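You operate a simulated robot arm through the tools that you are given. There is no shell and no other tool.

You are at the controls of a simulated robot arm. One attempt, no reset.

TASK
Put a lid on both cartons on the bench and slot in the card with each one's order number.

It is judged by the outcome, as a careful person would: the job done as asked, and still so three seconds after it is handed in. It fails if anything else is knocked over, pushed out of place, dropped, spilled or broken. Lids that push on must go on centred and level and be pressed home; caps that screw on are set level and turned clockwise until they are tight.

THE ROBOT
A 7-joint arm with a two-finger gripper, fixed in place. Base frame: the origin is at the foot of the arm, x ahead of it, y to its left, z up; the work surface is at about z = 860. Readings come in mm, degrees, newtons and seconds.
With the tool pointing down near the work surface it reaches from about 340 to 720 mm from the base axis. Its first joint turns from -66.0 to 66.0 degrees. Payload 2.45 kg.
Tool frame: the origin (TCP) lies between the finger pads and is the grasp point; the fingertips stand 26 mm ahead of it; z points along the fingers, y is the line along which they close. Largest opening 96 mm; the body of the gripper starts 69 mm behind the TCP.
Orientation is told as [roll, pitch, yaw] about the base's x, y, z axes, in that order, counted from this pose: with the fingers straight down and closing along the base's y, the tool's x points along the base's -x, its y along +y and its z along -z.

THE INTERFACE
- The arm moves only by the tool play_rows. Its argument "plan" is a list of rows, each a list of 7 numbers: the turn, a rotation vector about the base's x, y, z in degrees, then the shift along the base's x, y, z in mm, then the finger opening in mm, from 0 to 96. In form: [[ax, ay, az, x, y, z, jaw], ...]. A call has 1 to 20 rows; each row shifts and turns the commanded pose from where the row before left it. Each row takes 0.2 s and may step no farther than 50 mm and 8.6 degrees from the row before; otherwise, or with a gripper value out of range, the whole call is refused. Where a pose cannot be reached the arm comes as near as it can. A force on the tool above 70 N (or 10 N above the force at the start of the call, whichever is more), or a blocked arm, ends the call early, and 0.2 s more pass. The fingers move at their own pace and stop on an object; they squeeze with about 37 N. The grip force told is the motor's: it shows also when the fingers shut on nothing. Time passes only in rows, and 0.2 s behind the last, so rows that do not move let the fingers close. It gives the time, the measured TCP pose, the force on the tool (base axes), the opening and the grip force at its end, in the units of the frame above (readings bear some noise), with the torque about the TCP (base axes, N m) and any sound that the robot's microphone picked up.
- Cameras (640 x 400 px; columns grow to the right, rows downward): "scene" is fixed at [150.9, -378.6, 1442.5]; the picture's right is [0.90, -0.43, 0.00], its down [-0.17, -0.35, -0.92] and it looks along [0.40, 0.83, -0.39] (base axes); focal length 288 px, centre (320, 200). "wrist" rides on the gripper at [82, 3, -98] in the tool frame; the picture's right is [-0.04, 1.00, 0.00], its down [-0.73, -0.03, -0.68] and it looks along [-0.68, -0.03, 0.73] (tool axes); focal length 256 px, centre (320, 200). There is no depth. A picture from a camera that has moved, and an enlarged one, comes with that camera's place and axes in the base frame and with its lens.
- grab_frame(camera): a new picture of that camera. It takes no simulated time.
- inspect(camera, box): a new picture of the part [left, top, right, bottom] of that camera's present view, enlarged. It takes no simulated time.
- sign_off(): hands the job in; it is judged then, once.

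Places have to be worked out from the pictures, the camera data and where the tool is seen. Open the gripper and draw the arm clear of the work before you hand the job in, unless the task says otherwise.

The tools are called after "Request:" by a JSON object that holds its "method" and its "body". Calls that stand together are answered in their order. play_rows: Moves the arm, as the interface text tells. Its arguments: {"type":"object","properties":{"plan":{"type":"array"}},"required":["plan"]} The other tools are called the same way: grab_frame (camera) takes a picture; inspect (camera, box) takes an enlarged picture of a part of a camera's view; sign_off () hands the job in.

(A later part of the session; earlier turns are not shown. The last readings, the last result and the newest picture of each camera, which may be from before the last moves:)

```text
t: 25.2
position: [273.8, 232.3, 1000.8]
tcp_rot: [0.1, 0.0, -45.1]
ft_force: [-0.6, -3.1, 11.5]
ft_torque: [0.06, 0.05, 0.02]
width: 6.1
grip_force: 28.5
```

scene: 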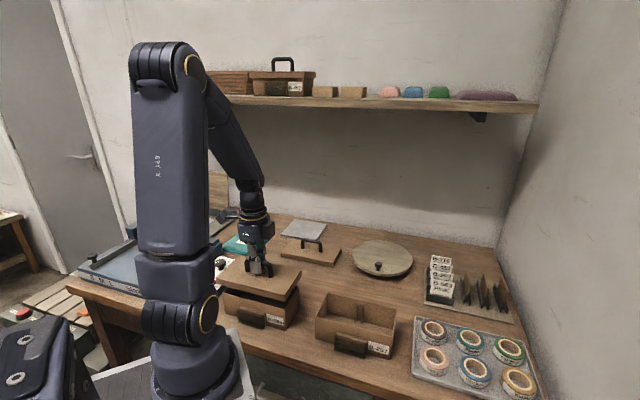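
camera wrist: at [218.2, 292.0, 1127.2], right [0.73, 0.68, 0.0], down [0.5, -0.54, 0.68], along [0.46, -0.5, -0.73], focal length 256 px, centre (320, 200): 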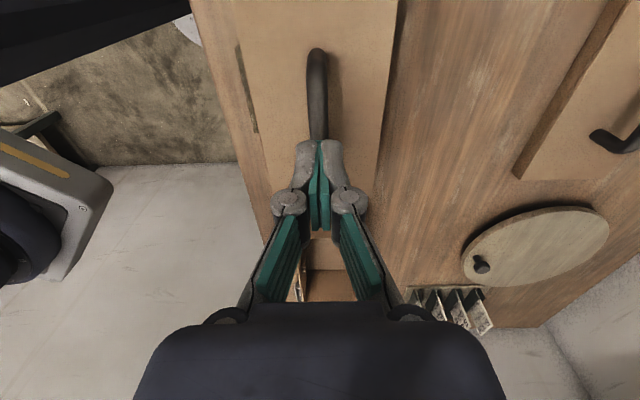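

The fingertips are being wedged apart by the round bar (width 6 mm), so this isn't a good way to press. I'll back off, straddle the handle with the fingers open, and press on the lid top on both sides instead.

Request:
{"method": "play_rows", "body": {"plan": [[0, 0, 0, 0, 0, 12, 0], [0, 0, 0, 0, 0, 10, 40], [0, 0, 0, 0, 0, 0, 66], [0, 0, 0, 0, 0, 0, 66], [0, 0, 0, 0, 0, 0, 66], [0, 0, 0, 0, 0, -25, 66], [0, 0, 0, 0, 0, -20, 66], [0, 0, 0, 0, 0, -12, 66], [0, 0, 0, 0, 0, 0, 66]]}}

Request:
{"method": "inspect", "body": {"camera": "scene", "box": [215, 240, 315, 325]}}

```text
t: 27.2
position: [273.4, 231.8, 965.1]
tcp_rot: [0.0, 0.0, -45.0]
ft_force: [0.5, -0.8, 0.1]
ft_torque: [-0.03, -0.03, 0.0]
width: 66.1
grip_force: 0.1
```

```text
4.71 times, centred on (265, 282) of scene
camera zoom: at [150.9, -378.6, 1442.5], right [0.9, -0.43, 0.0], down [-0.17, -0.35, -0.92], along [0.4, 0.83, -0.39], focal length 1354 px, centre (579, -188)
```

zoom: 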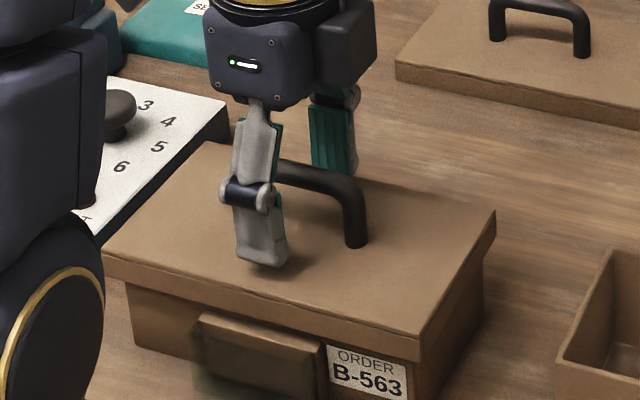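

The fingers straddle the handle, with the tips a few mm above the lid top. I'll press down in small steps.

Request:
{"method": "play_rows", "body": {"plan": [[0, 0, 0, 0, 0, -3, 66], [0, 0, 0, 0, 0, -1.5, 66], [0, 0, 0, 0, 0, -1, 66], [0, 0, 0, 0, 0, 0, 66]]}}

```text
t: 28.2
position: [273.4, 232.5, 959.4]
tcp_rot: [0.1, 0.0, -45.0]
ft_force: [0.8, -0.1, 0.7]
ft_torque: [-0.01, 0.01, 0.0]
width: 65.9
grip_force: 0.0
```

No contact yet at z 959. I'll continue in 1 mm steps.

Request:
{"method": "play_rows", "body": {"plan": [[0, 0, 0, 0, 0, -1, 66], [0, 0, 0, 0, 0, -1, 66], [0, 0, 0, 0, 0, 0, 66]]}}

```text
t: 29.0
position: [272.4, 233.1, 956.1]
tcp_rot: [0.0, 0.1, -45.0]
ft_force: [-0.3, 0.5, -0.4]
ft_torque: [0.02, 0.01, 0.0]
width: 66.2
grip_force: 0.0
```

Request:
{"method": "play_rows", "body": {"plan": [[0, 0, 0, 0, 0, -1, 66], [0, 0, 0, 0, 0, -1, 66], [0, 0, 0, 0, 0, 0, 66]]}}

Request:
{"method": "inspect", "body": {"camera": "scene", "box": [230, 255, 300, 310]}}

```text
t: 29.8
position: [273.8, 232.9, 955.7]
tcp_rot: [0.0, 0.0, -45.0]
ft_force: [0.6, 0.1, 0.6]
ft_torque: [0.01, -0.03, 0.0]
width: 65.9
grip_force: 0.0
```

```text
7.27 times, centred on (265, 282) of scene
camera zoom: at [150.9, -378.6, 1442.5], right [0.9, -0.43, 0.0], down [-0.17, -0.35, -0.92], along [0.4, 0.83, -0.39], focal length 2092 px, centre (720, -400)
```

zoom: 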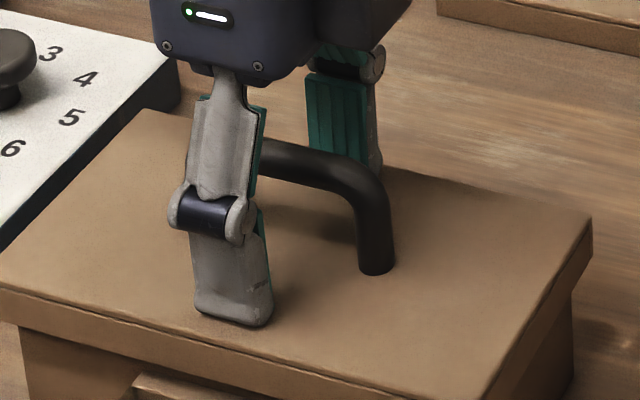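

Request:
{"method": "play_rows", "body": {"plan": [[0, 0, 0, 0, 0, -1, 66], [0, 0, 0, 0, 0, -1, 66], [0, 0, 0, 0, 0, 0, 66]]}}

```text
t: 30.6
position: [273.5, 232.0, 953.9]
tcp_rot: [0.1, -0.1, -44.9]
ft_force: [1.2, 0.1, 12.5]
ft_torque: [0.03, -0.01, -0.02]
width: 69.7
grip_force: 5.0
```

Contact on the lid top: 12.5 N, and the fingers are spreading slightly. I'll press a little more to confirm it's fully home.

Request:
{"method": "play_rows", "body": {"plan": [[0, 0, 0, 0, 0, -1, 62], [0, 0, 0, 0, 0, -0.7, 62], [0, 0, 0, 0, 0, 0, 62]]}}

Request:
{"method": "inspect", "body": {"camera": "scene", "box": [215, 250, 315, 335]}}

```text
t: 31.2
position: [274.3, 232.6, 956.1]
tcp_rot: [0.4, 0.0, -44.9]
ft_force: [-11.1, -13.8, 77.8]
ft_torque: [-1.05, 0.92, 0.02]
width: 58.2
grip_force: 36.9
stopped in row 2: the force on the tool passed its limit at 77 N (the readings are from after the stop); the commanded pose is now the measured one
```

```text
4.71 times, centred on (265, 292) of scene
camera zoom: at [149.9, -379.6, 1442.3], right [0.9, -0.43, 0.0], down [-0.17, -0.35, -0.92], along [0.4, 0.83, -0.39], focal length 1354 px, centre (579, -235)
```

zoom: 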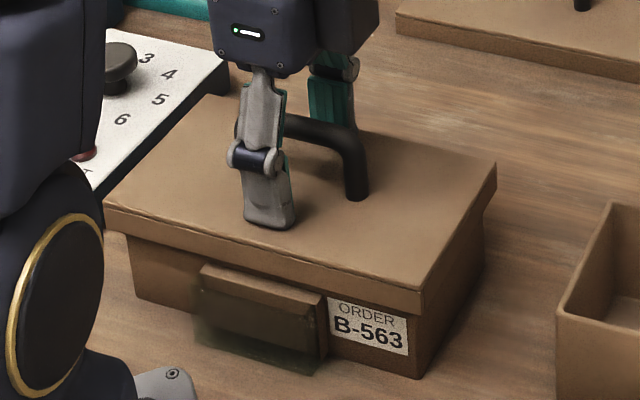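

The lid took 77 N without moving any further, so it's home. Now I'll lift straight off and inspect the lid.

Request:
{"method": "play_rows", "body": {"plan": [[0, 0, 0, 0, 0, 6, 62], [0, 0, 0, 0, 0, 20, 62], [0, 0, 0, 0, 0, 30, 62], [0, 0, 0, 0, 0, 30, 62], [0, 0, 0, 0, 0, 30, 62], [0, 0, 0, 0, 0, 0, 62]]}}

Request:
{"method": "inspect", "body": {"camera": "scene", "box": [215, 255, 315, 335]}}

Request:
{"method": "grab_frame", "body": {"camera": "wrist"}}

```text
t: 32.6
position: [273.2, 232.8, 1069.1]
tcp_rot: [0.2, 0.0, -45.0]
ft_force: [-1.3, 0.1, 0.8]
ft_torque: [0.02, 0.02, -0.03]
width: 62.5
grip_force: 0.1
```

```text
5.00 times, centred on (265, 295) of scene
camera zoom: at [150.9, -378.6, 1442.5], right [0.9, -0.43, 0.0], down [-0.17, -0.35, -0.92], along [0.4, 0.83, -0.39], focal length 1438 px, centre (595, -275)
```

zoom: 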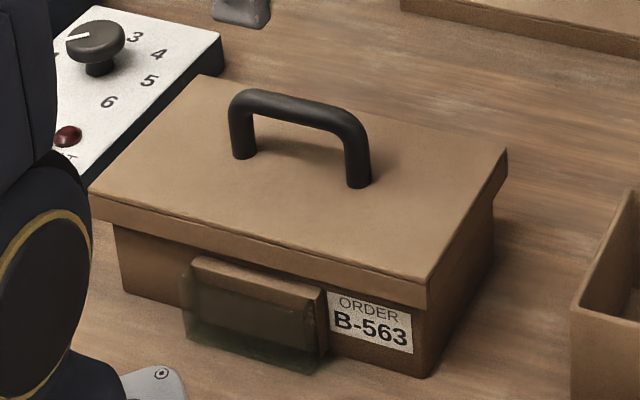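

```text
taken
camera wrist: at [218.2, 293.1, 1167.8], right [0.73, 0.68, 0.0], down [0.5, -0.54, 0.68], along [0.46, -0.5, -0.73], focal length 256 px, centre (320, 200)
```

wrist: 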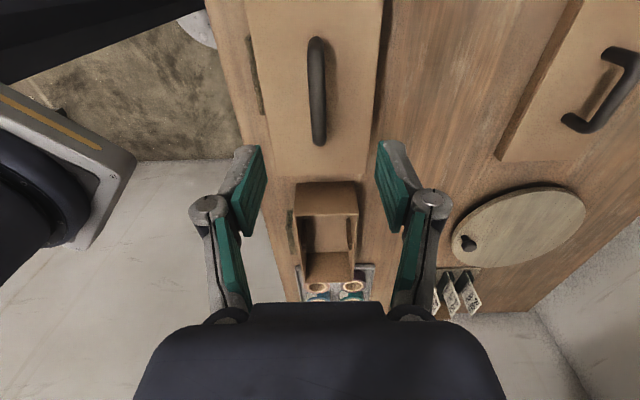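

Lid 1 is centred and level on B-563. Next I'll move over lid 2, correcting the small roll offset left by the force stop.

Request:
{"method": "play_rows", "body": {"plan": [[-0.3, 0, -0.1, 25, 20, 0, 62], [0, 0, 0, 34, 27.6, -8, 62], [0, 0, 0, 34, 27.6, -12, 62], [0, 0, 0, 34, 27.6, -12, 62], [0, 0, 0, 34, 27.6, -12, 62], [0, 0, 0, 34, 27.6, -12, 62], [0, 0, 0, 32.7, 27.8, -13, 62], [0, 0, 0, 0, 0, 0, 62], [0, 0, 0, 0, 0, 0, 62]]}}

Request:
{"method": "inspect", "body": {"camera": "wrist", "box": [220, 0, 420, 200]}}

```text
t: 34.6
position: [501.1, 421.4, 1002.1]
tcp_rot: [0.0, -0.1, -45.1]
ft_force: [-1.0, -0.3, 0.3]
ft_torque: [0.0, 0.0, 0.01]
width: 61.9
grip_force: 0.0
```

```text
2.00 times, centred on (320, 100) of wrist
camera zoom: at [445.8, 482.1, 1099.2], right [0.74, 0.68, 0.0], down [0.5, -0.54, 0.68], along [0.46, -0.5, -0.73], focal length 512 px, centre (320, 400)
```

zoom: 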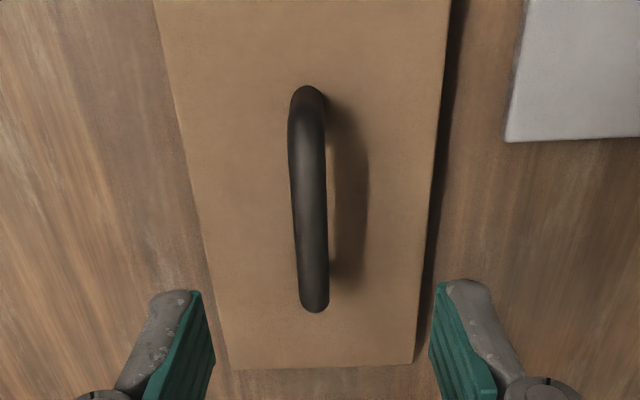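

Lid 2's bar is about 3.7 mm off in the closing direction and about 2.4 mm along the bar. I'll correct that while descending partway.

Request:
{"method": "play_rows", "body": {"plan": [[0, 0, 0, -1.0, -4.2, -15, 62], [0, 0, 0, 0, 0, -30, 62], [0, 0, 0, 0, 0, -20, 50], [0, 0, 0, 0, 0, 0, 50], [0, 0, 0, 0, 0, 0, 50]]}}

Request:
{"method": "inspect", "body": {"camera": "wrist", "box": [220, 50, 420, 250]}}

```text
t: 35.8
position: [501.3, 415.2, 935.0]
tcp_rot: [0.0, -0.1, -45.2]
ft_force: [0.6, -0.1, 0.0]
ft_torque: [-0.05, 0.02, 0.0]
width: 49.8
grip_force: 0.0
```

```text
2.00 times, centred on (320, 150) of wrist
camera zoom: at [445.1, 475.7, 1032.3], right [0.74, 0.68, 0.0], down [0.5, -0.54, 0.68], along [0.46, -0.5, -0.73], focal length 512 px, centre (320, 300)
```

zoom: 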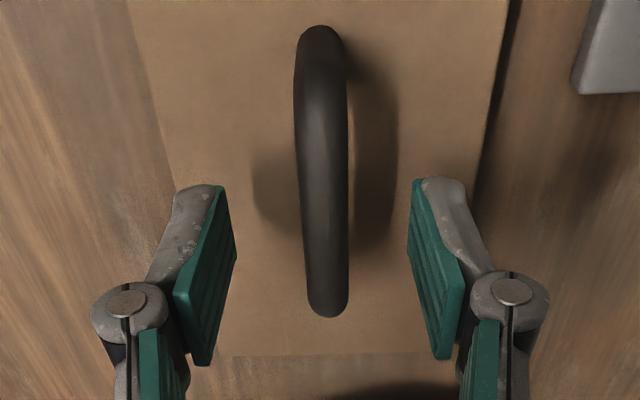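

Only about 1 mm remains in the closing direction. I'll correct it, descend to bar height, and close.

Request:
{"method": "play_rows", "body": {"plan": [[0, 0, 0, 0.8, 0.8, -10, 50], [0, 0, 0, 0, 0, -9, 50], [0, 0, 0, 0, 0, 0, 30], [0, 0, 0, 0, 0, 0, 0], [0, 0, 0, 0, 0, 0, 0], [0, 0, 0, 0, 0, 0, 0], [0, 0, 0, 0, 0, 0, 0]]}}

Request:
{"method": "grab_frame", "body": {"camera": "wrist"}}

Request:
{"method": "inspect", "body": {"camera": "scene", "box": [260, 210, 360, 280]}}

```text
t: 37.4
position: [501.6, 416.4, 915.5]
tcp_rot: [0.0, -0.2, -45.1]
ft_force: [0.2, 0.0, -1.4]
ft_torque: [0.02, 0.01, -0.02]
width: 10.4
grip_force: 36.6
```

```text
taken
camera wrist: at [445.9, 476.5, 1013.7], right [0.74, 0.68, 0.0], down [0.5, -0.54, 0.68], along [0.46, -0.5, -0.73], focal length 256 px, centre (320, 200)
```

wrist: 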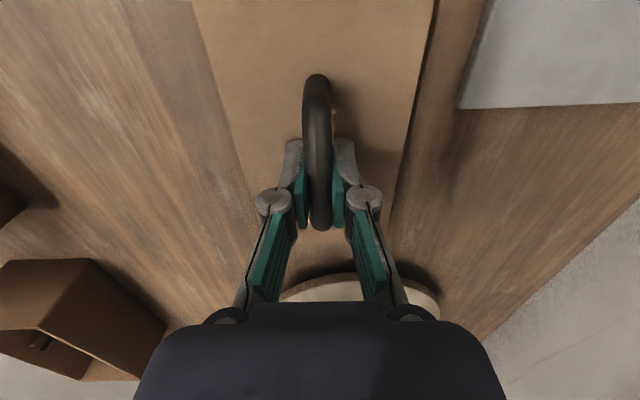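

```text
5.71 times, centred on (310, 245) of scene
camera zoom: at [151.0, -378.6, 1442.5], right [0.9, -0.43, 0.0], down [-0.17, -0.35, -0.92], along [0.4, 0.83, -0.39], focal length 1644 px, centre (377, -57)
```

zoom: 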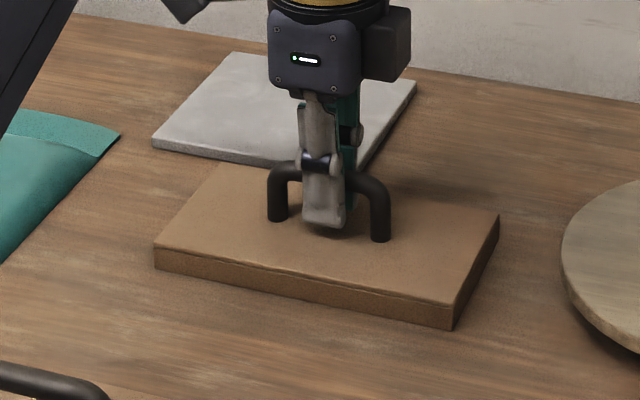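

Lid 2 is gripped the same way as lid 1. I'll lift it 115 mm and carry it over carton B-207.

Request:
{"method": "play_rows", "body": {"plan": [[0, 0, 0, 0, 0, 8, 0], [0, 0, 0, 0, 0, 22, 0], [0, 0, 0, 0, 0, 30, 0], [0, 0, 0, 0, 0, 30, 0], [0, 0, 0, -1.3, -10, 25, 0], [0, 0, 0, -2.6, -20, 0, 0], [0, 0, 0, -4.5, -35, 0, 0], [0, 0, 0, -5, -40, 0, 0], [0, 0, 0, -5, -40, 0, 0], [0, 0, 0, -5, -40, 0, 0], [0, 0, 0, -5, -40, 0, 0], [0, 0, 0, -5, -40, 0, 0], [0, 0, 0, -5, -40, 0, 0], [0, 0, 0, -4.5, -33, 0, 0], [0, 0, 0, -2.4, -17, 0, 0], [0, 0, 0, -1, -8.3, 0, 0], [0, 0, 0, 0, 0, 0, 0], [0, 0, 0, 0, 0, 0, 0]]}}

Request:
{"method": "grab_frame", "body": {"camera": "scene"}}

Request:
{"method": "grab_frame", "body": {"camera": "wrist"}}

Request:
{"method": "inspect", "body": {"camera": "scene", "box": [300, 260, 420, 365]}}

```text
t: 41.2
position: [455.8, 53.3, 1031.1]
tcp_rot: [-0.1, -0.2, -45.1]
ft_force: [-0.1, -0.2, -0.9]
ft_torque: [0.01, 0.01, 0.01]
width: 10.5
grip_force: 36.8
```

```text
taken
```

scene: 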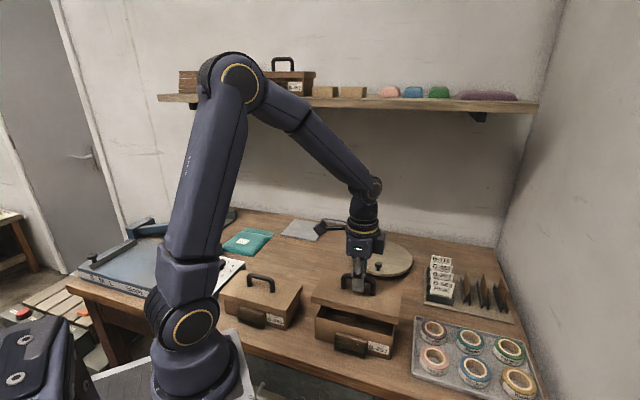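

```text
taken
camera wrist: at [399.2, 113.2, 1129.5], right [0.74, 0.68, 0.0], down [0.5, -0.54, 0.68], along [0.46, -0.5, -0.73], focal length 256 px, centre (320, 200)
```

wrist: 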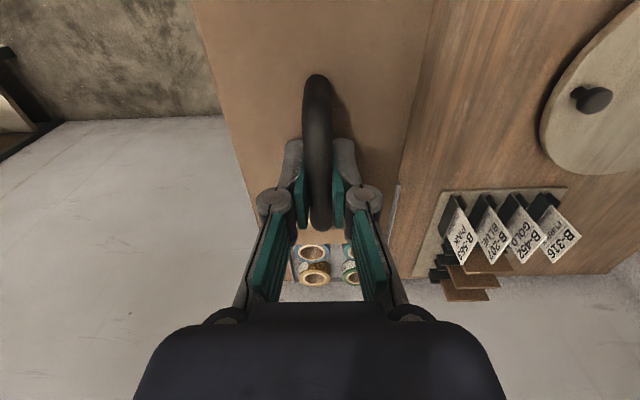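

```text
3.81 times, centred on (360, 312) of scene
camera zoom: at [150.9, -378.6, 1442.5], right [0.9, -0.43, 0.0], down [-0.17, -0.35, -0.92], along [0.4, 0.83, -0.39], focal length 1096 px, centre (168, -229)
```

zoom: 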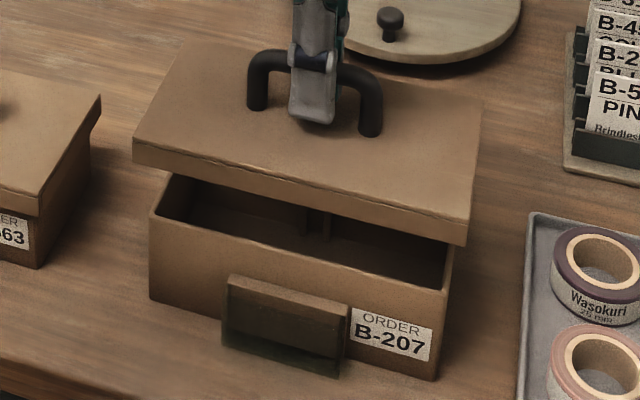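

The lid is above B-207. I'll lower it to about 6 mm above the rim and check alignment in zoomed scene pictures.

Request:
{"method": "play_rows", "body": {"plan": [[0, 0, 0, 0, 0, -15, 0], [0, 0, 0, 0, 0, -15, 0], [0, 0, 0, 0, 0, -8, 0], [0, 0, 0, 0, 0, 0, 0], [0, 0, 0, 0, 0, 0, 0]]}}

Request:
{"method": "inspect", "body": {"camera": "scene", "box": [305, 275, 405, 365]}}

Request:
{"method": "inspect", "body": {"camera": "scene", "box": [300, 285, 350, 325]}}

Request:
{"method": "inspect", "body": {"camera": "scene", "box": [365, 290, 415, 365]}}

```text
t: 42.4
position: [455.4, 52.4, 993.1]
tcp_rot: [-0.1, -0.2, -45.1]
ft_force: [0.8, -0.1, -0.1]
ft_torque: [0.01, -0.01, 0.02]
width: 10.6
grip_force: 36.8
```

```text
4.44 times, centred on (355, 320) of scene
camera zoom: at [151.0, -378.6, 1442.5], right [0.9, -0.43, 0.0], down [-0.17, -0.35, -0.92], along [0.4, 0.83, -0.39], focal length 1279 px, centre (164, -333)
```

zoom: 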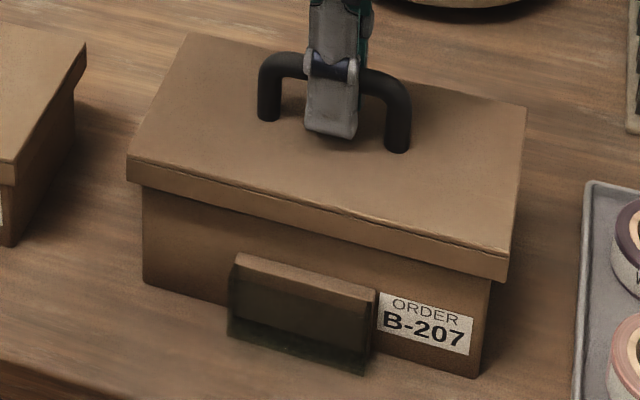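

```text
10.00 times, centred on (325, 305) of scene
camera zoom: at [151.0, -378.6, 1442.5], right [0.9, -0.43, 0.0], down [-0.17, -0.35, -0.92], along [0.4, 0.83, -0.39], focal length 2877 px, centre (270, -850)
```

zoom: 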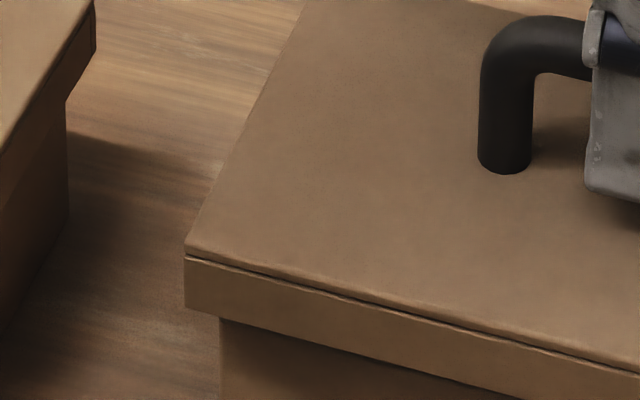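

```text
5.33 times, centred on (390, 328) of scene
camera zoom: at [151.0, -378.6, 1442.5], right [0.9, -0.43, 0.0], down [-0.17, -0.35, -0.92], along [0.4, 0.83, -0.39], focal length 1534 px, centre (-53, -480)
```

zoom: 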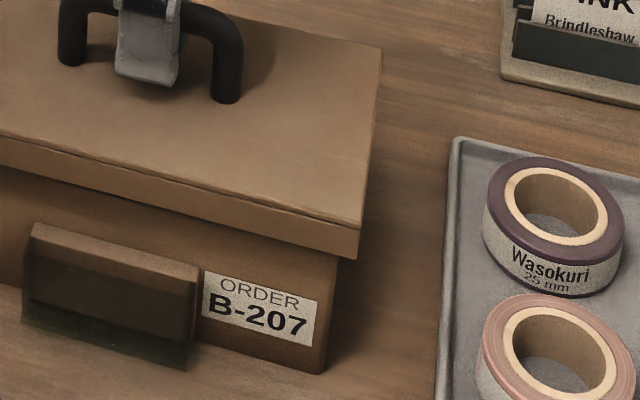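

The overhangs measure about 5.5 mm left and 6.0 mm right, and the front matches what worked for the first carton. I'll lower onto the rim in small steps.

Request:
{"method": "play_rows", "body": {"plan": [[0, 0, 0, 0.2, 0.2, -3, 0], [0, 0, 0, 0, 0, -3, 0], [0, 0, 0, 0, 0, -2, 0], [0, 0, 0, 0, 0, -2, 0], [0, 0, 0, 0, 0, 0, 0]]}}

Request:
{"method": "inspect", "body": {"camera": "scene", "box": [305, 275, 405, 365]}}

```text
t: 43.6
position: [454.4, 51.5, 983.3]
tcp_rot: [0.0, -0.1, -45.2]
ft_force: [-0.2, 0.5, -0.6]
ft_torque: [0.01, -0.01, -0.04]
width: 10.7
grip_force: 37.2
```

```text
4.44 times, centred on (355, 320) of scene
camera zoom: at [151.0, -378.6, 1442.5], right [0.9, -0.43, 0.0], down [-0.17, -0.35, -0.92], along [0.4, 0.83, -0.39], focal length 1279 px, centre (164, -333)
```

zoom: 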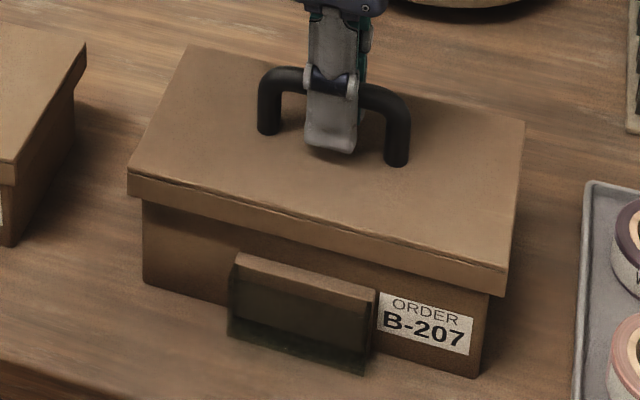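

No force, and the lid edge is at or below rim level. Continuing down.

Request:
{"method": "play_rows", "body": {"plan": [[0, 0, 0, 0, 0, -2, 0], [0, 0, 0, 0, 0, -2, 0], [0, 0, 0, 0, 0, -2, 0], [0, 0, 0, 0, 0, 0, 0]]}}

```text
t: 44.6
position: [455.8, 53.2, 977.3]
tcp_rot: [0.0, -0.2, -45.1]
ft_force: [-0.6, 0.1, -0.4]
ft_torque: [0.01, -0.02, -0.01]
width: 10.6
grip_force: 38.0
```

Still free at 977. I'll continue down toward the expected seat at about 968.

Request:
{"method": "play_rows", "body": {"plan": [[0, 0, 0, 0, 0, -2, 0], [0, 0, 0, 0, 0, -2, 0], [0, 0, 0, 0, 0, -2, 0], [0, 0, 0, 0, 0, 0, 0]]}}

```text
t: 45.6
position: [455.7, 51.6, 971.3]
tcp_rot: [-0.1, -0.3, -45.1]
ft_force: [0.3, 0.0, 0.4]
ft_torque: [0.03, -0.01, 0.02]
width: 10.4
grip_force: 37.0
```

Request:
{"method": "play_rows", "body": {"plan": [[0, 0, 0, 0, 0, -1.5, 0], [0, 0, 0, 0, 0, -1.5, 0], [0, 0, 0, 0, 0, 0, 0]]}}

Request:
{"method": "inspect", "body": {"camera": "scene", "box": [305, 275, 405, 365]}}

```text
t: 46.4
position: [456.6, 51.9, 969.8]
tcp_rot: [0.1, -0.3, -45.0]
ft_force: [-2.7, -1.0, 23.7]
ft_torque: [0.17, 0.19, -0.04]
width: 10.6
grip_force: 36.9
```

```text
4.44 times, centred on (355, 320) of scene
camera zoom: at [150.5, -378.7, 1442.5], right [0.9, -0.43, 0.0], down [-0.17, -0.35, -0.92], along [0.4, 0.83, -0.39], focal length 1279 px, centre (164, -333)
```

zoom: 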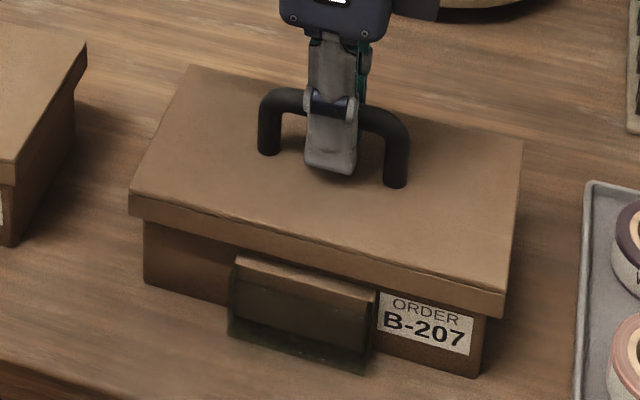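

First seat contact, 24 N, with a slight pitch offset of -0.2°. I'll level the tool and press further.

Request:
{"method": "play_rows", "body": {"plan": [[0, 0.2, 0.1, 0, 0, -0.6, 0], [0, 0, 0, 0, 0, -0.5, 0], [0, 0, 0, 0, 0, 0, 0]]}}

```text
t: 47.2
position: [456.4, 53.8, 969.1]
tcp_rot: [0.0, -0.2, -45.0]
ft_force: [-4.2, 0.6, 43.0]
ft_torque: [0.05, 0.03, -0.06]
width: 10.5
grip_force: 37.3
```

Pressed to 43 N through the grip. As before, I'll ease off, open to straddle the handle, and approach the lid top for a firmer level press.

Request:
{"method": "play_rows", "body": {"plan": [[0, 0, 0, 0, 0, 1.5, 0], [0, 0, 0, 0, 0, 0, 10], [0, 0, 0, 0, 0, 0, 40], [0, 0, 0, 0, 0, 0, 64], [0, 0, 0, 0, 0, 0, 64], [0, 0, 0, 0, 0, 0, 64], [0, 0, 0, 0, 0, -6, 64], [0, 0, 0, 0, 0, -4, 64], [0, 0, 0, 0, 0, -2, 64], [0, 0, 0, 0, 0, 0, 64]]}}

Request:
{"method": "inspect", "body": {"camera": "scene", "box": [305, 270, 405, 360]}}

```text
t: 49.4
position: [455.1, 51.6, 957.7]
tcp_rot: [-0.1, 0.0, -45.2]
ft_force: [-0.2, 0.3, 0.3]
ft_torque: [0.03, -0.03, -0.02]
width: 64.0
grip_force: 0.1
```

```text
4.44 times, centred on (355, 315) of scene
camera zoom: at [150.9, -378.6, 1442.5], right [0.9, -0.43, 0.0], down [-0.17, -0.35, -0.92], along [0.4, 0.83, -0.39], focal length 1279 px, centre (164, -311)
```

zoom: 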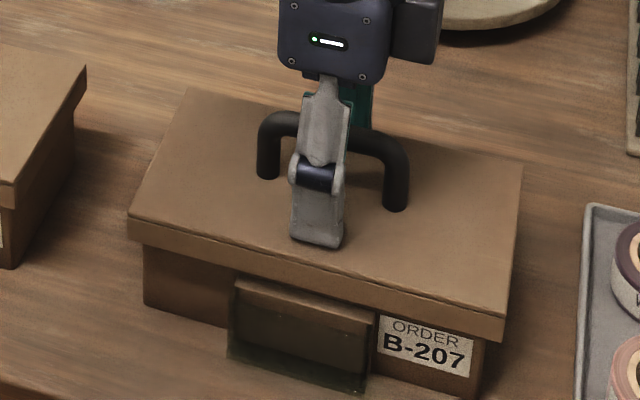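

The fingers straddle the bar at z 958 with no contact yet. I'll step down until they press on the lid top.

Request:
{"method": "play_rows", "body": {"plan": [[0, 0, 0, 0, 0, -1, 64], [0, 0, 0, 0, 0, -1, 64], [0, 0, 0, 0, 0, -1, 64], [0, 0, 0, 0, 0, 0, 64]]}}

```text
t: 50.4
position: [456.3, 52.9, 953.7]
tcp_rot: [0.0, -0.2, -45.0]
ft_force: [-0.8, -2.9, 25.6]
ft_torque: [-0.21, 0.28, 0.01]
width: 65.6
grip_force: 10.9
```

Contact at 26 N. I'll press a little more.

Request:
{"method": "play_rows", "body": {"plan": [[0, 0, 0, 0, 0, -0.6, 64], [0, 0, 0, 0, 0, 0, 64]]}}

Request:
{"method": "inspect", "body": {"camera": "scene", "box": [305, 275, 405, 365]}}

```text
t: 51.0
position: [456.9, 51.9, 953.8]
tcp_rot: [0.0, 0.0, -45.0]
ft_force: [-0.8, -1.9, 34.2]
ft_torque: [-0.08, 0.14, -0.03]
width: 66.7
grip_force: 15.4
```

```text
4.44 times, centred on (355, 320) of scene
camera zoom: at [150.4, -378.7, 1442.5], right [0.9, -0.43, 0.0], down [-0.17, -0.35, -0.92], along [0.4, 0.83, -0.39], focal length 1279 px, centre (164, -333)
```

zoom: 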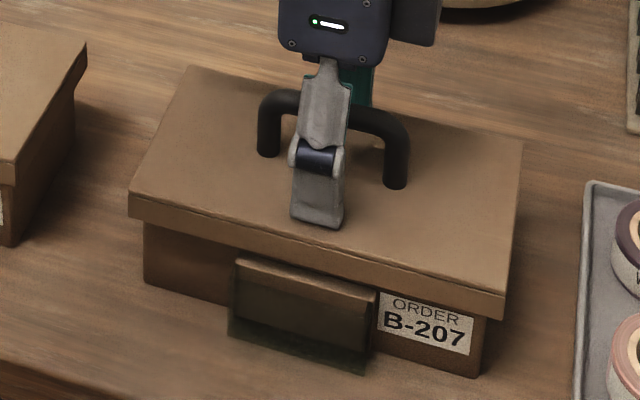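

34 N and the lid hasn't moved further. One more small press to about 50 N, then I'll lift off.

Request:
{"method": "play_rows", "body": {"plan": [[0, 0, 0, 0, 0, -0.8, 64], [0, 0, 0, 0, 0, 0, 64], [0, 0, 0, 0, 0, 6, 64], [0, 0, 0, 0, 0, 20, 64], [0, 0, 0, 0, 0, 30, 64], [0, 0, 0, 0, 0, 30, 64], [0, 0, 0, 0, 0, 0, 64]]}}

Request:
{"method": "inspect", "body": {"camera": "scene", "box": [305, 275, 405, 365]}}

Request:
{"method": "inspect", "body": {"camera": "scene", "box": [215, 255, 315, 335]}}

```text
t: 52.6
position: [457.3, 49.5, 1037.2]
tcp_rot: [-0.2, -0.1, -44.9]
ft_force: [0.4, -0.1, 0.5]
ft_torque: [0.0, -0.02, 0.03]
width: 63.9
grip_force: 0.0
```

```text
4.44 times, centred on (355, 320) of scene
camera zoom: at [150.9, -378.6, 1442.5], right [0.9, -0.43, 0.0], down [-0.17, -0.35, -0.92], along [0.4, 0.83, -0.39], focal length 1279 px, centre (164, -333)
```

zoom: 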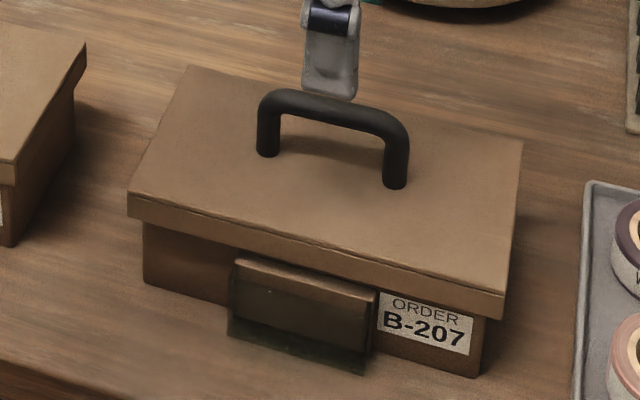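

```text
5.00 times, centred on (265, 295) of scene
camera zoom: at [150.9, -378.6, 1442.5], right [0.9, -0.43, 0.0], down [-0.17, -0.35, -0.92], along [0.4, 0.83, -0.39], focal length 1438 px, centre (595, -275)
```

zoom: 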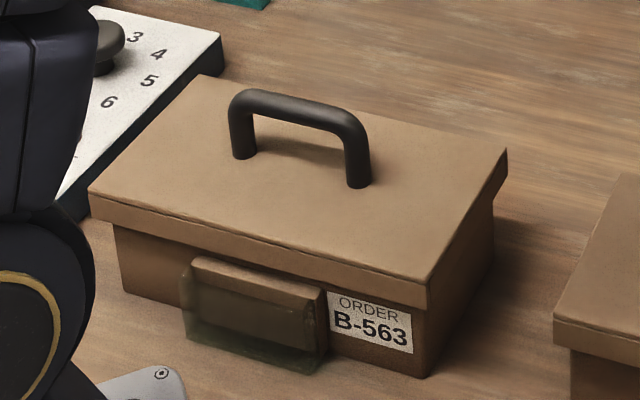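

Both lids are on, centred and level. Next are the cards: I'll move toward the rack and look at the cards from the side with the wrist camera.

Request:
{"method": "play_rows", "body": {"plan": [[0, 0, 0, 25, 8, 10, 96], [0, 0, 0, 38, 12, 8, 96], [0, 0, 0, 38, 12, 5, 96], [0, 0, 0, 38, 12, 0, 96], [0, 0, 0, 38, 12, 0, 96], [0, 0, 0, 10, 4, 0, 96], [0, 0, 0, 0, 0, 0, 96]]}}

Request:
{"method": "grab_frame", "body": {"camera": "wrist"}}

Request:
{"method": "inspect", "body": {"camera": "wrist", "box": [230, 100, 430, 250]}}

Request:
{"method": "grab_frame", "body": {"camera": "scene"}}

```text
t: 54.2
position: [643.8, 112.8, 1061.5]
tcp_rot: [-0.3, 0.0, -45.1]
ft_force: [0.0, 0.1, -0.6]
ft_torque: [0.0, -0.02, 0.0]
width: 95.9
grip_force: 0.0
```

```text
taken
camera wrist: at [588.7, 172.2, 1158.7], right [0.74, 0.68, 0.0], down [0.5, -0.54, 0.68], along [0.46, -0.5, -0.73], focal length 256 px, centre (320, 200)
```

wrist: 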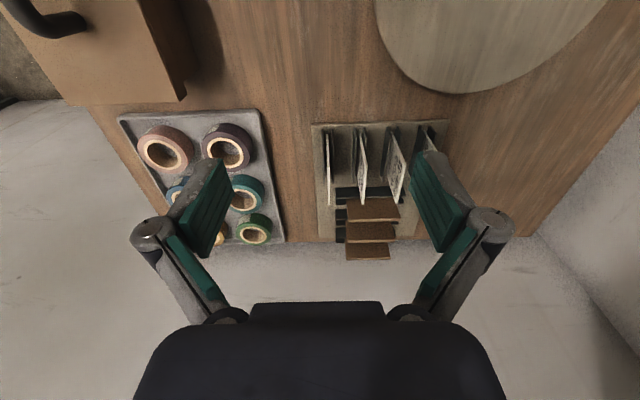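

```text
2.67 times, centred on (330, 175) of wrist
camera zoom: at [588.7, 172.2, 1158.7], right [0.74, 0.68, 0.0], down [0.5, -0.54, 0.68], along [0.46, -0.5, -0.73], focal length 683 px, centre (293, 267)
```

zoom: 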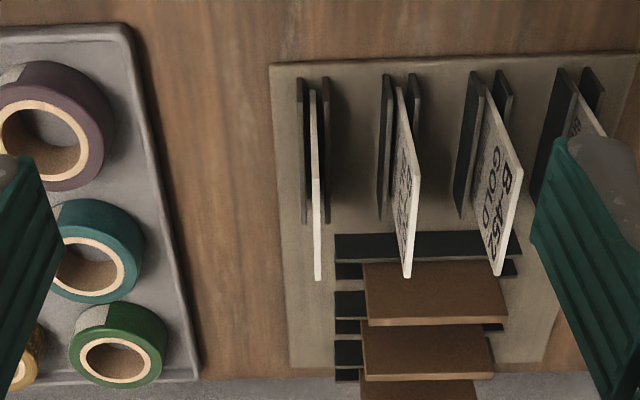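

```text
taken
```

scene: 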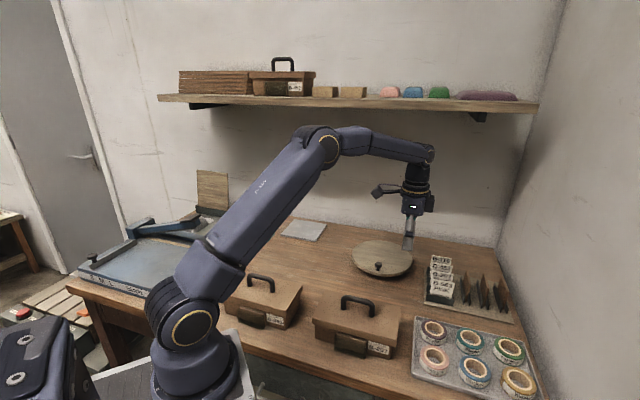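

The cards are now seen nearly edge-on. I'll zoom in to measure the card tops, thickness and holders.

Request:
{"method": "inspect", "body": {"camera": "wrist", "box": [305, 115, 405, 215]}}

Request:
{"method": "inspect", "body": {"camera": "scene", "box": [415, 245, 475, 315]}}

```text
4.00 times, centred on (355, 165) of wrist
camera zoom: at [588.7, 172.2, 1158.7], right [0.74, 0.68, 0.0], down [0.5, -0.54, 0.68], along [0.46, -0.5, -0.73], focal length 1024 px, centre (180, 340)
```

zoom: 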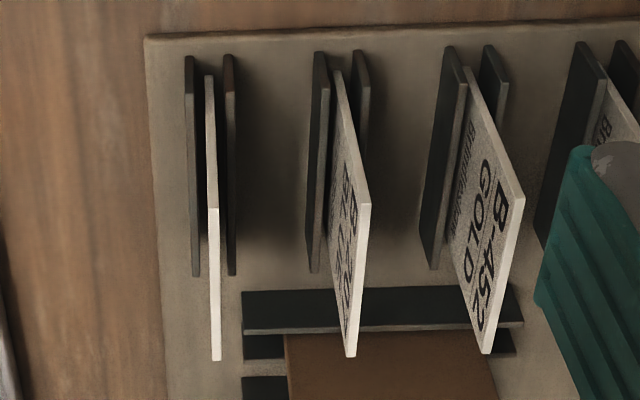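

```text
5.71 times, centred on (445, 280) of scene
camera zoom: at [151.0, -378.6, 1442.5], right [0.9, -0.43, 0.0], down [-0.17, -0.35, -0.92], along [0.4, 0.83, -0.39], focal length 1644 px, centre (-394, -257)
```

zoom: 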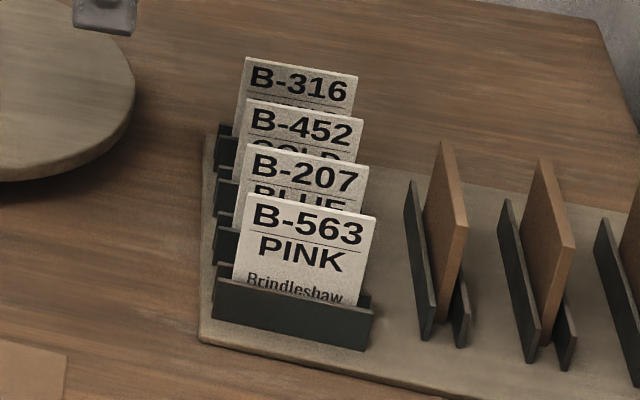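

Cards are about 56 mm wide with tops at roughly z 936. I place B-563's card near (723, 40) and B-207's near (752, 69), so the far reach is tight. I'll test reach above the B-563 card at a safe height.

Request:
{"method": "play_rows", "body": {"plan": [[0.2, 0, 0, 26, -24, -20, 60], [0, 0, 0, 27, -24.3, -20, 40], [0, 0, 0, 27, -24.3, -20, 40], [0, 0, 0, 0, 0, 0, 40], [0, 0, 0, 0, 0, 0, 40]]}}

Request:
{"method": "grab_frame", "body": {"camera": "wrist"}}

Request:
{"method": "inspect", "body": {"camera": "wrist", "box": [240, 60, 400, 220]}}

```text
t: 55.4
position: [721.0, 41.4, 999.4]
tcp_rot: [0.0, 0.2, -44.9]
ft_force: [-0.3, -0.2, -1.0]
ft_torque: [0.01, -0.01, -0.03]
width: 39.8
grip_force: 0.0
```

```text
taken
camera wrist: at [665.8, 100.3, 1098.4], right [0.74, 0.68, 0.0], down [0.5, -0.54, 0.68], along [0.46, -0.5, -0.74], focal length 256 px, centre (320, 200)
```

wrist: 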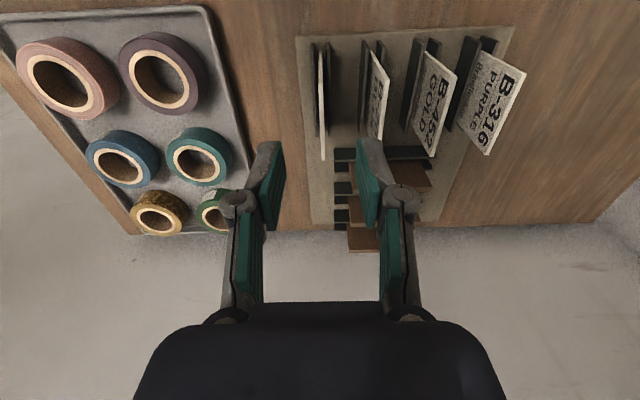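

```text
2.50 times, centred on (320, 140) of wrist
camera zoom: at [665.8, 100.3, 1098.4], right [0.74, 0.68, 0.0], down [0.5, -0.54, 0.68], along [0.46, -0.5, -0.74], focal length 640 px, centre (320, 350)
```

zoom: 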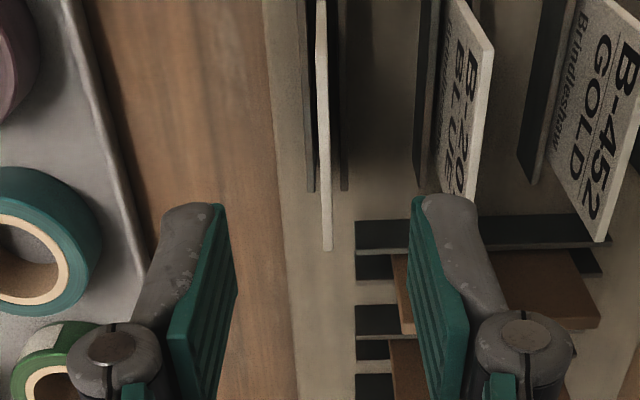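

The arm reaches the B-563 card with the tool vertical, and the card is within about 1 mm of the TCP. Before picking, I'll check that the arm can also reach the near B-563 pocket in this orientation. First I raise and travel over there.

Request:
{"method": "play_rows", "body": {"plan": [[0, 0, 0, 0, 0, 45, 40], [0, 0, 0, -20, 6, 20, 40], [0, 0, 0, -42, 13.2, 0, 40], [0, 0, 0, -42, 13.2, 0, 40], [0, 0, 0, -42, 13.2, 0, 40], [0, 0, 0, -42, 13.2, 0, 40], [0, 0, 0, -42, 13.2, 0, 40], [0, 0, 0, -42, 13.2, 0, 40], [0, 0, 0, -42, 13.2, 0, 40], [0, 0, 0, -42, 13.2, 0, 40], [0, 0, 0, -42, 13.2, 0, 40], [0, 0, 0, -42, 13.2, 0, 40], [0, 0, 0, -36, 11.3, 0, 40], [0, 0, 0, -12, 2.4, -25, 40], [0, 0, 0, 0, 0, 0, 40], [0, 0, 0, 0, 0, 0, 40]]}}

Request:
{"method": "grab_frame", "body": {"camera": "scene"}}

Request:
{"method": "grab_frame", "body": {"camera": "wrist"}}

```text
t: 58.8
position: [624.1, 248.6, 1155.5]
tcp_rot: [-0.2, 0.1, -45.0]
ft_force: [-0.1, 0.5, 0.0]
ft_torque: [0.02, 0.05, 0.01]
width: 40.2
grip_force: 0.0
out of reach, approached as far as the arm can: row 1, 2, 3, 4, 5, 6, 7, 8, 9, 10, 11, 12, 13, 14
```

```text
taken
```

scene: 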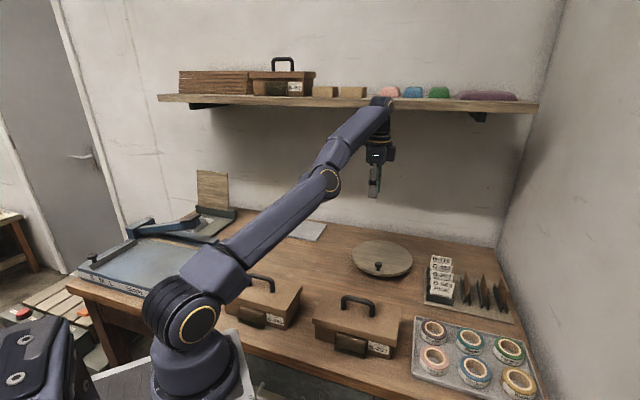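

```text
taken
camera wrist: at [569.2, 307.5, 1254.2], right [0.73, 0.68, 0.0], down [0.5, -0.54, 0.68], along [0.46, -0.5, -0.74], focal length 256 px, centre (320, 200)
```

wrist: 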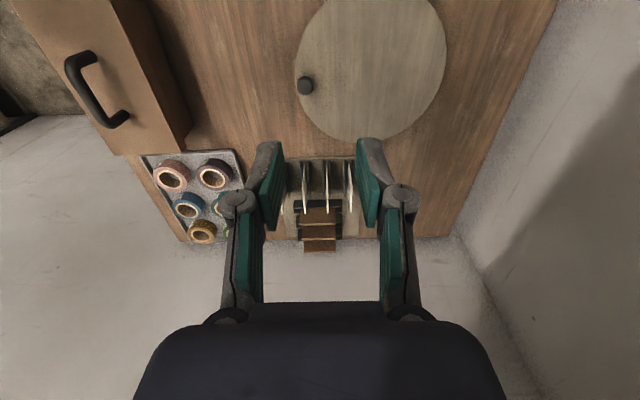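

The arm reported those rows as out of reach and ended up somewhere unexpected, high near (624, 249, 1155). I'll send one idle row to see where the commanded pose stands before doing anything else.

Request:
{"method": "play_rows", "body": {"plan": [[0, 0, 0, 0, 0, 0, 40]]}}

Request:
{"method": "inspect", "body": {"camera": "scene", "box": [280, 60, 460, 210]}}

```text
t: 59.2
position: [624.6, 247.0, 1156.4]
tcp_rot: [-0.1, 0.1, -44.9]
ft_force: [0.4, 0.0, -0.5]
ft_torque: [-0.02, 0.02, -0.01]
width: 40.3
grip_force: 0.0
```

```text
2.67 times, centred on (370, 135) of scene
camera zoom: at [150.9, -378.6, 1442.5], right [0.9, -0.43, 0.0], down [-0.17, -0.35, -0.92], along [0.4, 0.83, -0.39], focal length 767 px, centre (187, 373)
```

zoom: 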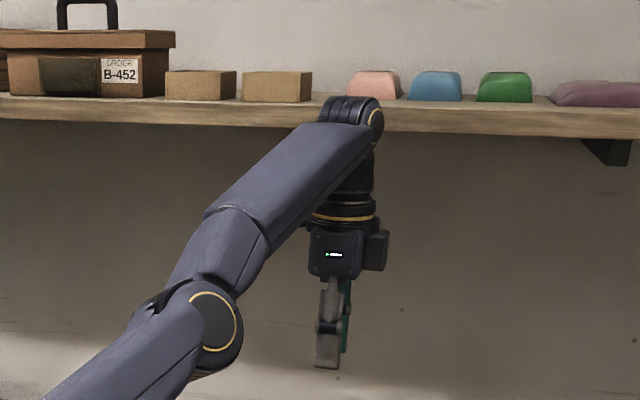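

The arm is holding still there, with the elbow stretched nearly straight, so the commanded pose seems to have been reset to where it stopped. I'll try small inward steps toward the base to get out of the stretched posture.

Request:
{"method": "play_rows", "body": {"plan": [[0, 0, 0, -14, -5.5, 0, 40], [0, 0, 0, -14, -5.5, 0, 40]]}}

Request:
{"method": "grab_frame", "body": {"camera": "scene"}}

```text
t: 59.8
position: [620.9, 246.7, 1165.2]
tcp_rot: [-0.1, 0.2, -45.0]
ft_force: [0.0, -0.3, -0.2]
ft_torque: [0.02, -0.01, 0.01]
width: 40.0
grip_force: 0.2
out of reach, approached as far as the arm can: row 1, 2
```

```text
taken
```

scene: 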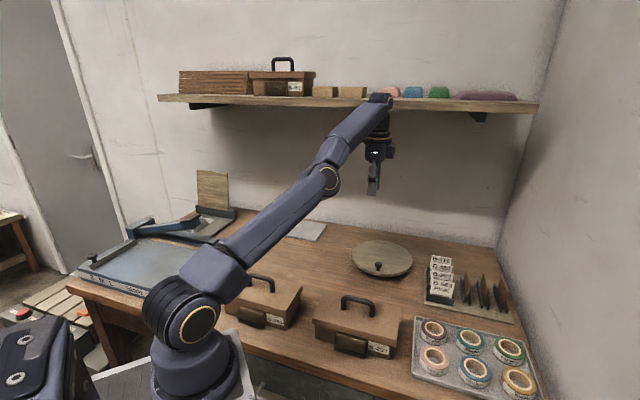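

The arm is stuck in the straight-elbow posture, where pulling inward just slides it up the reach limit. Moving down should bend the elbow, and there's ample room below, so I'll try that.

Request:
{"method": "play_rows", "body": {"plan": [[0, 0, 0, 0, 0, -12, 40], [0, 0, 0, 0, 0, -12, 40], [0, 0, 0, 0, 0, -12, 40], [0, 0, 0, 0, 0, 0, 40]]}}

Request:
{"method": "grab_frame", "body": {"camera": "scene"}}

```text
t: 60.8
position: [631.8, 254.8, 1131.7]
tcp_rot: [-0.1, 0.2, -45.0]
ft_force: [-0.4, -0.5, -0.7]
ft_torque: [-0.02, 0.0, 0.0]
width: 40.1
grip_force: 0.0
out of reach, approached as far as the arm can: row 1, 2, 3
```

```text
taken
```

scene: 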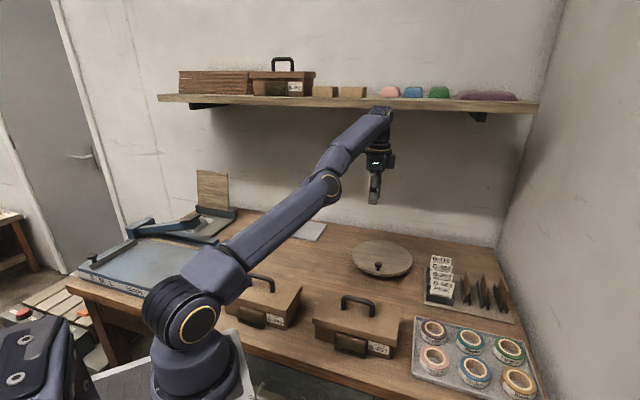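

It's still sliding along the reach limit. I'll look closely at the elbow to understand the arm's posture.

Request:
{"method": "inspect", "body": {"camera": "scene", "box": [130, 80, 430, 390]}}

```text
1.29 times, centred on (280, 235) of scene
camera zoom: at [150.9, -378.6, 1442.5], right [0.9, -0.43, 0.0], down [-0.17, -0.35, -0.92], along [0.4, 0.83, -0.39], focal length 371 px, centre (372, 155)
```

zoom: 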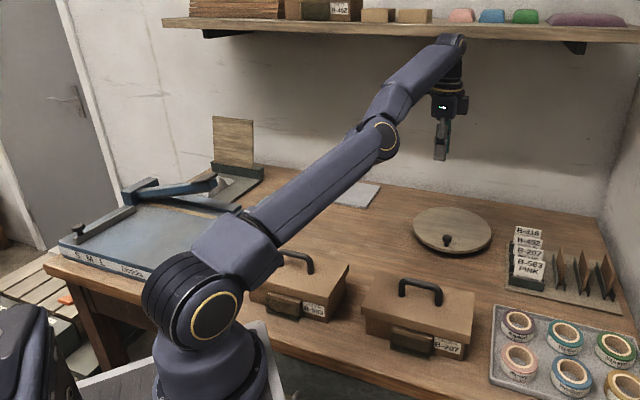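

The elbow has flipped slightly past straight, so the forearm points upward from it. To get back to elbow-up I need to pass through straight. First I'll swing sideways along the reach circle, away from the shelf, to azimuth 0.

Request:
{"method": "play_rows", "body": {"plan": [[0, 0, 0, 14.7, -40.6, 0, 40], [0, 0, 0, 12.3, -41.7, 0, 40], [0, 0, 0, 9.7, -42.6, 0, 40], [0, 0, 0, 6.9, -43, 0, 40], [0, 0, 0, 4.2, -43.3, 0, 40], [0, 0, 0, 1.4, -43.6, 0, 40], [0, 0, 0, 0, 0, 0, 40]]}}

Request:
{"method": "grab_frame", "body": {"camera": "scene"}}

```text
t: 62.4
position: [689.7, 2.5, 1134.9]
tcp_rot: [-0.1, 0.2, -45.0]
ft_force: [-0.5, 0.3, -0.3]
ft_torque: [0.02, 0.0, -0.01]
width: 40.3
grip_force: 0.1
out of reach, approached as far as the arm can: row 1, 3
```

```text
taken
```

scene: 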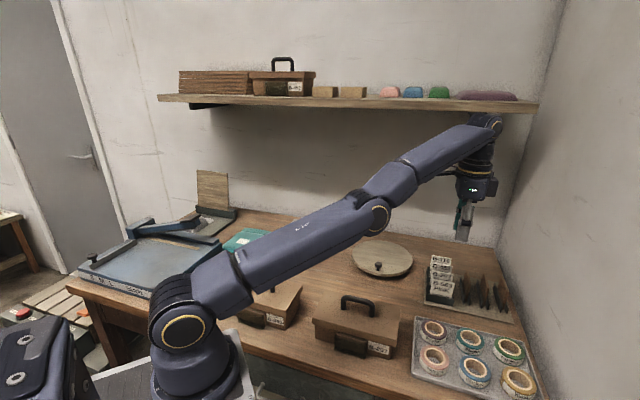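

The arm is now near (690, 3, 1135), out of the limit zone but still elbow-down. I'll push outward to straight and then sweep down along the reach limit, so the elbow bends back to its normal side.

Request:
{"method": "play_rows", "body": {"plan": [[0, 0, 0, 6, 0, 3, 40], [0, 0, 0, 13.4, 0, -26.8, 40], [0, 0, 0, 12.2, 0, -27.4, 40], [0, 0, 0, 10.8, 0, -28, 40], [0, 0, 0, 0, 0, 0, 40]]}}

Request:
{"method": "grab_frame", "body": {"camera": "scene"}}

```text
t: 63.6
position: [715.7, -0.1, 1049.4]
tcp_rot: [0.1, 0.1, -45.0]
ft_force: [0.3, 0.4, -0.3]
ft_torque: [-0.03, 0.01, 0.02]
width: 39.8
grip_force: 0.0
out of reach, approached as far as the arm can: row 1, 2, 4
```

```text
taken
```

scene: 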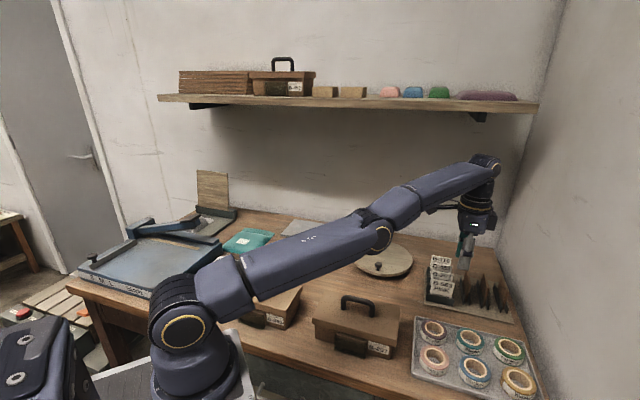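

The elbow still sits below the line. I'll push directly outward along the arm to straighten it fully.

Request:
{"method": "play_rows", "body": {"plan": [[0, 0, 0, 14, 0, 4, 40], [0, 0, 0, 14, 0, 4, 40], [0, 0, 0, 0, 0, 0, 40]]}}

Request:
{"method": "inspect", "body": {"camera": "scene", "box": [130, 130, 530, 390]}}

```text
t: 64.4
position: [716.4, 0.4, 1051.3]
tcp_rot: [0.0, 0.2, -45.0]
ft_force: [-0.4, -0.5, -0.1]
ft_torque: [-0.02, 0.0, -0.01]
width: 40.0
grip_force: 0.1
out of reach, approached as far as the arm can: row 1, 2
```

```text
1.54 times, centred on (330, 260) of scene
camera zoom: at [150.9, -378.6, 1442.5], right [0.9, -0.43, 0.0], down [-0.17, -0.35, -0.92], along [0.4, 0.83, -0.39], focal length 443 px, centre (305, 108)
```

zoom: 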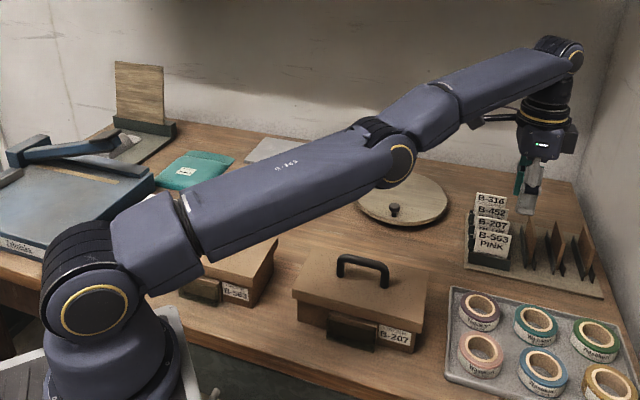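

The arm seems to be at its true limit here. I'll try a modest inward and downward step at this azimuth to see whether it follows.

Request:
{"method": "play_rows", "body": {"plan": [[0, 0, 0, -4, 0, -4, 40], [0, 0, 0, -6, 0, -4, 40], [0, 0, 0, 0, 0, 0, 40]]}}

Request:
{"method": "inspect", "body": {"camera": "scene", "box": [130, 130, 530, 390]}}

```text
t: 65.2
position: [715.1, 1.6, 1046.2]
tcp_rot: [-0.1, 0.1, -45.0]
ft_force: [0.3, -0.4, -0.1]
ft_torque: [-0.03, 0.01, 0.01]
width: 40.1
grip_force: 0.1
out of reach, approached as far as the arm can: row 1, 2
```

```text
1.54 times, centred on (330, 260) of scene
camera zoom: at [150.9, -378.6, 1442.5], right [0.9, -0.43, 0.0], down [-0.17, -0.35, -0.92], along [0.4, 0.83, -0.39], focal length 443 px, centre (305, 108)
```

zoom: 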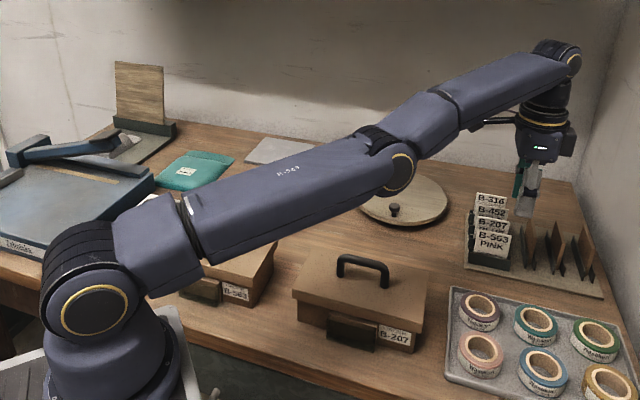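

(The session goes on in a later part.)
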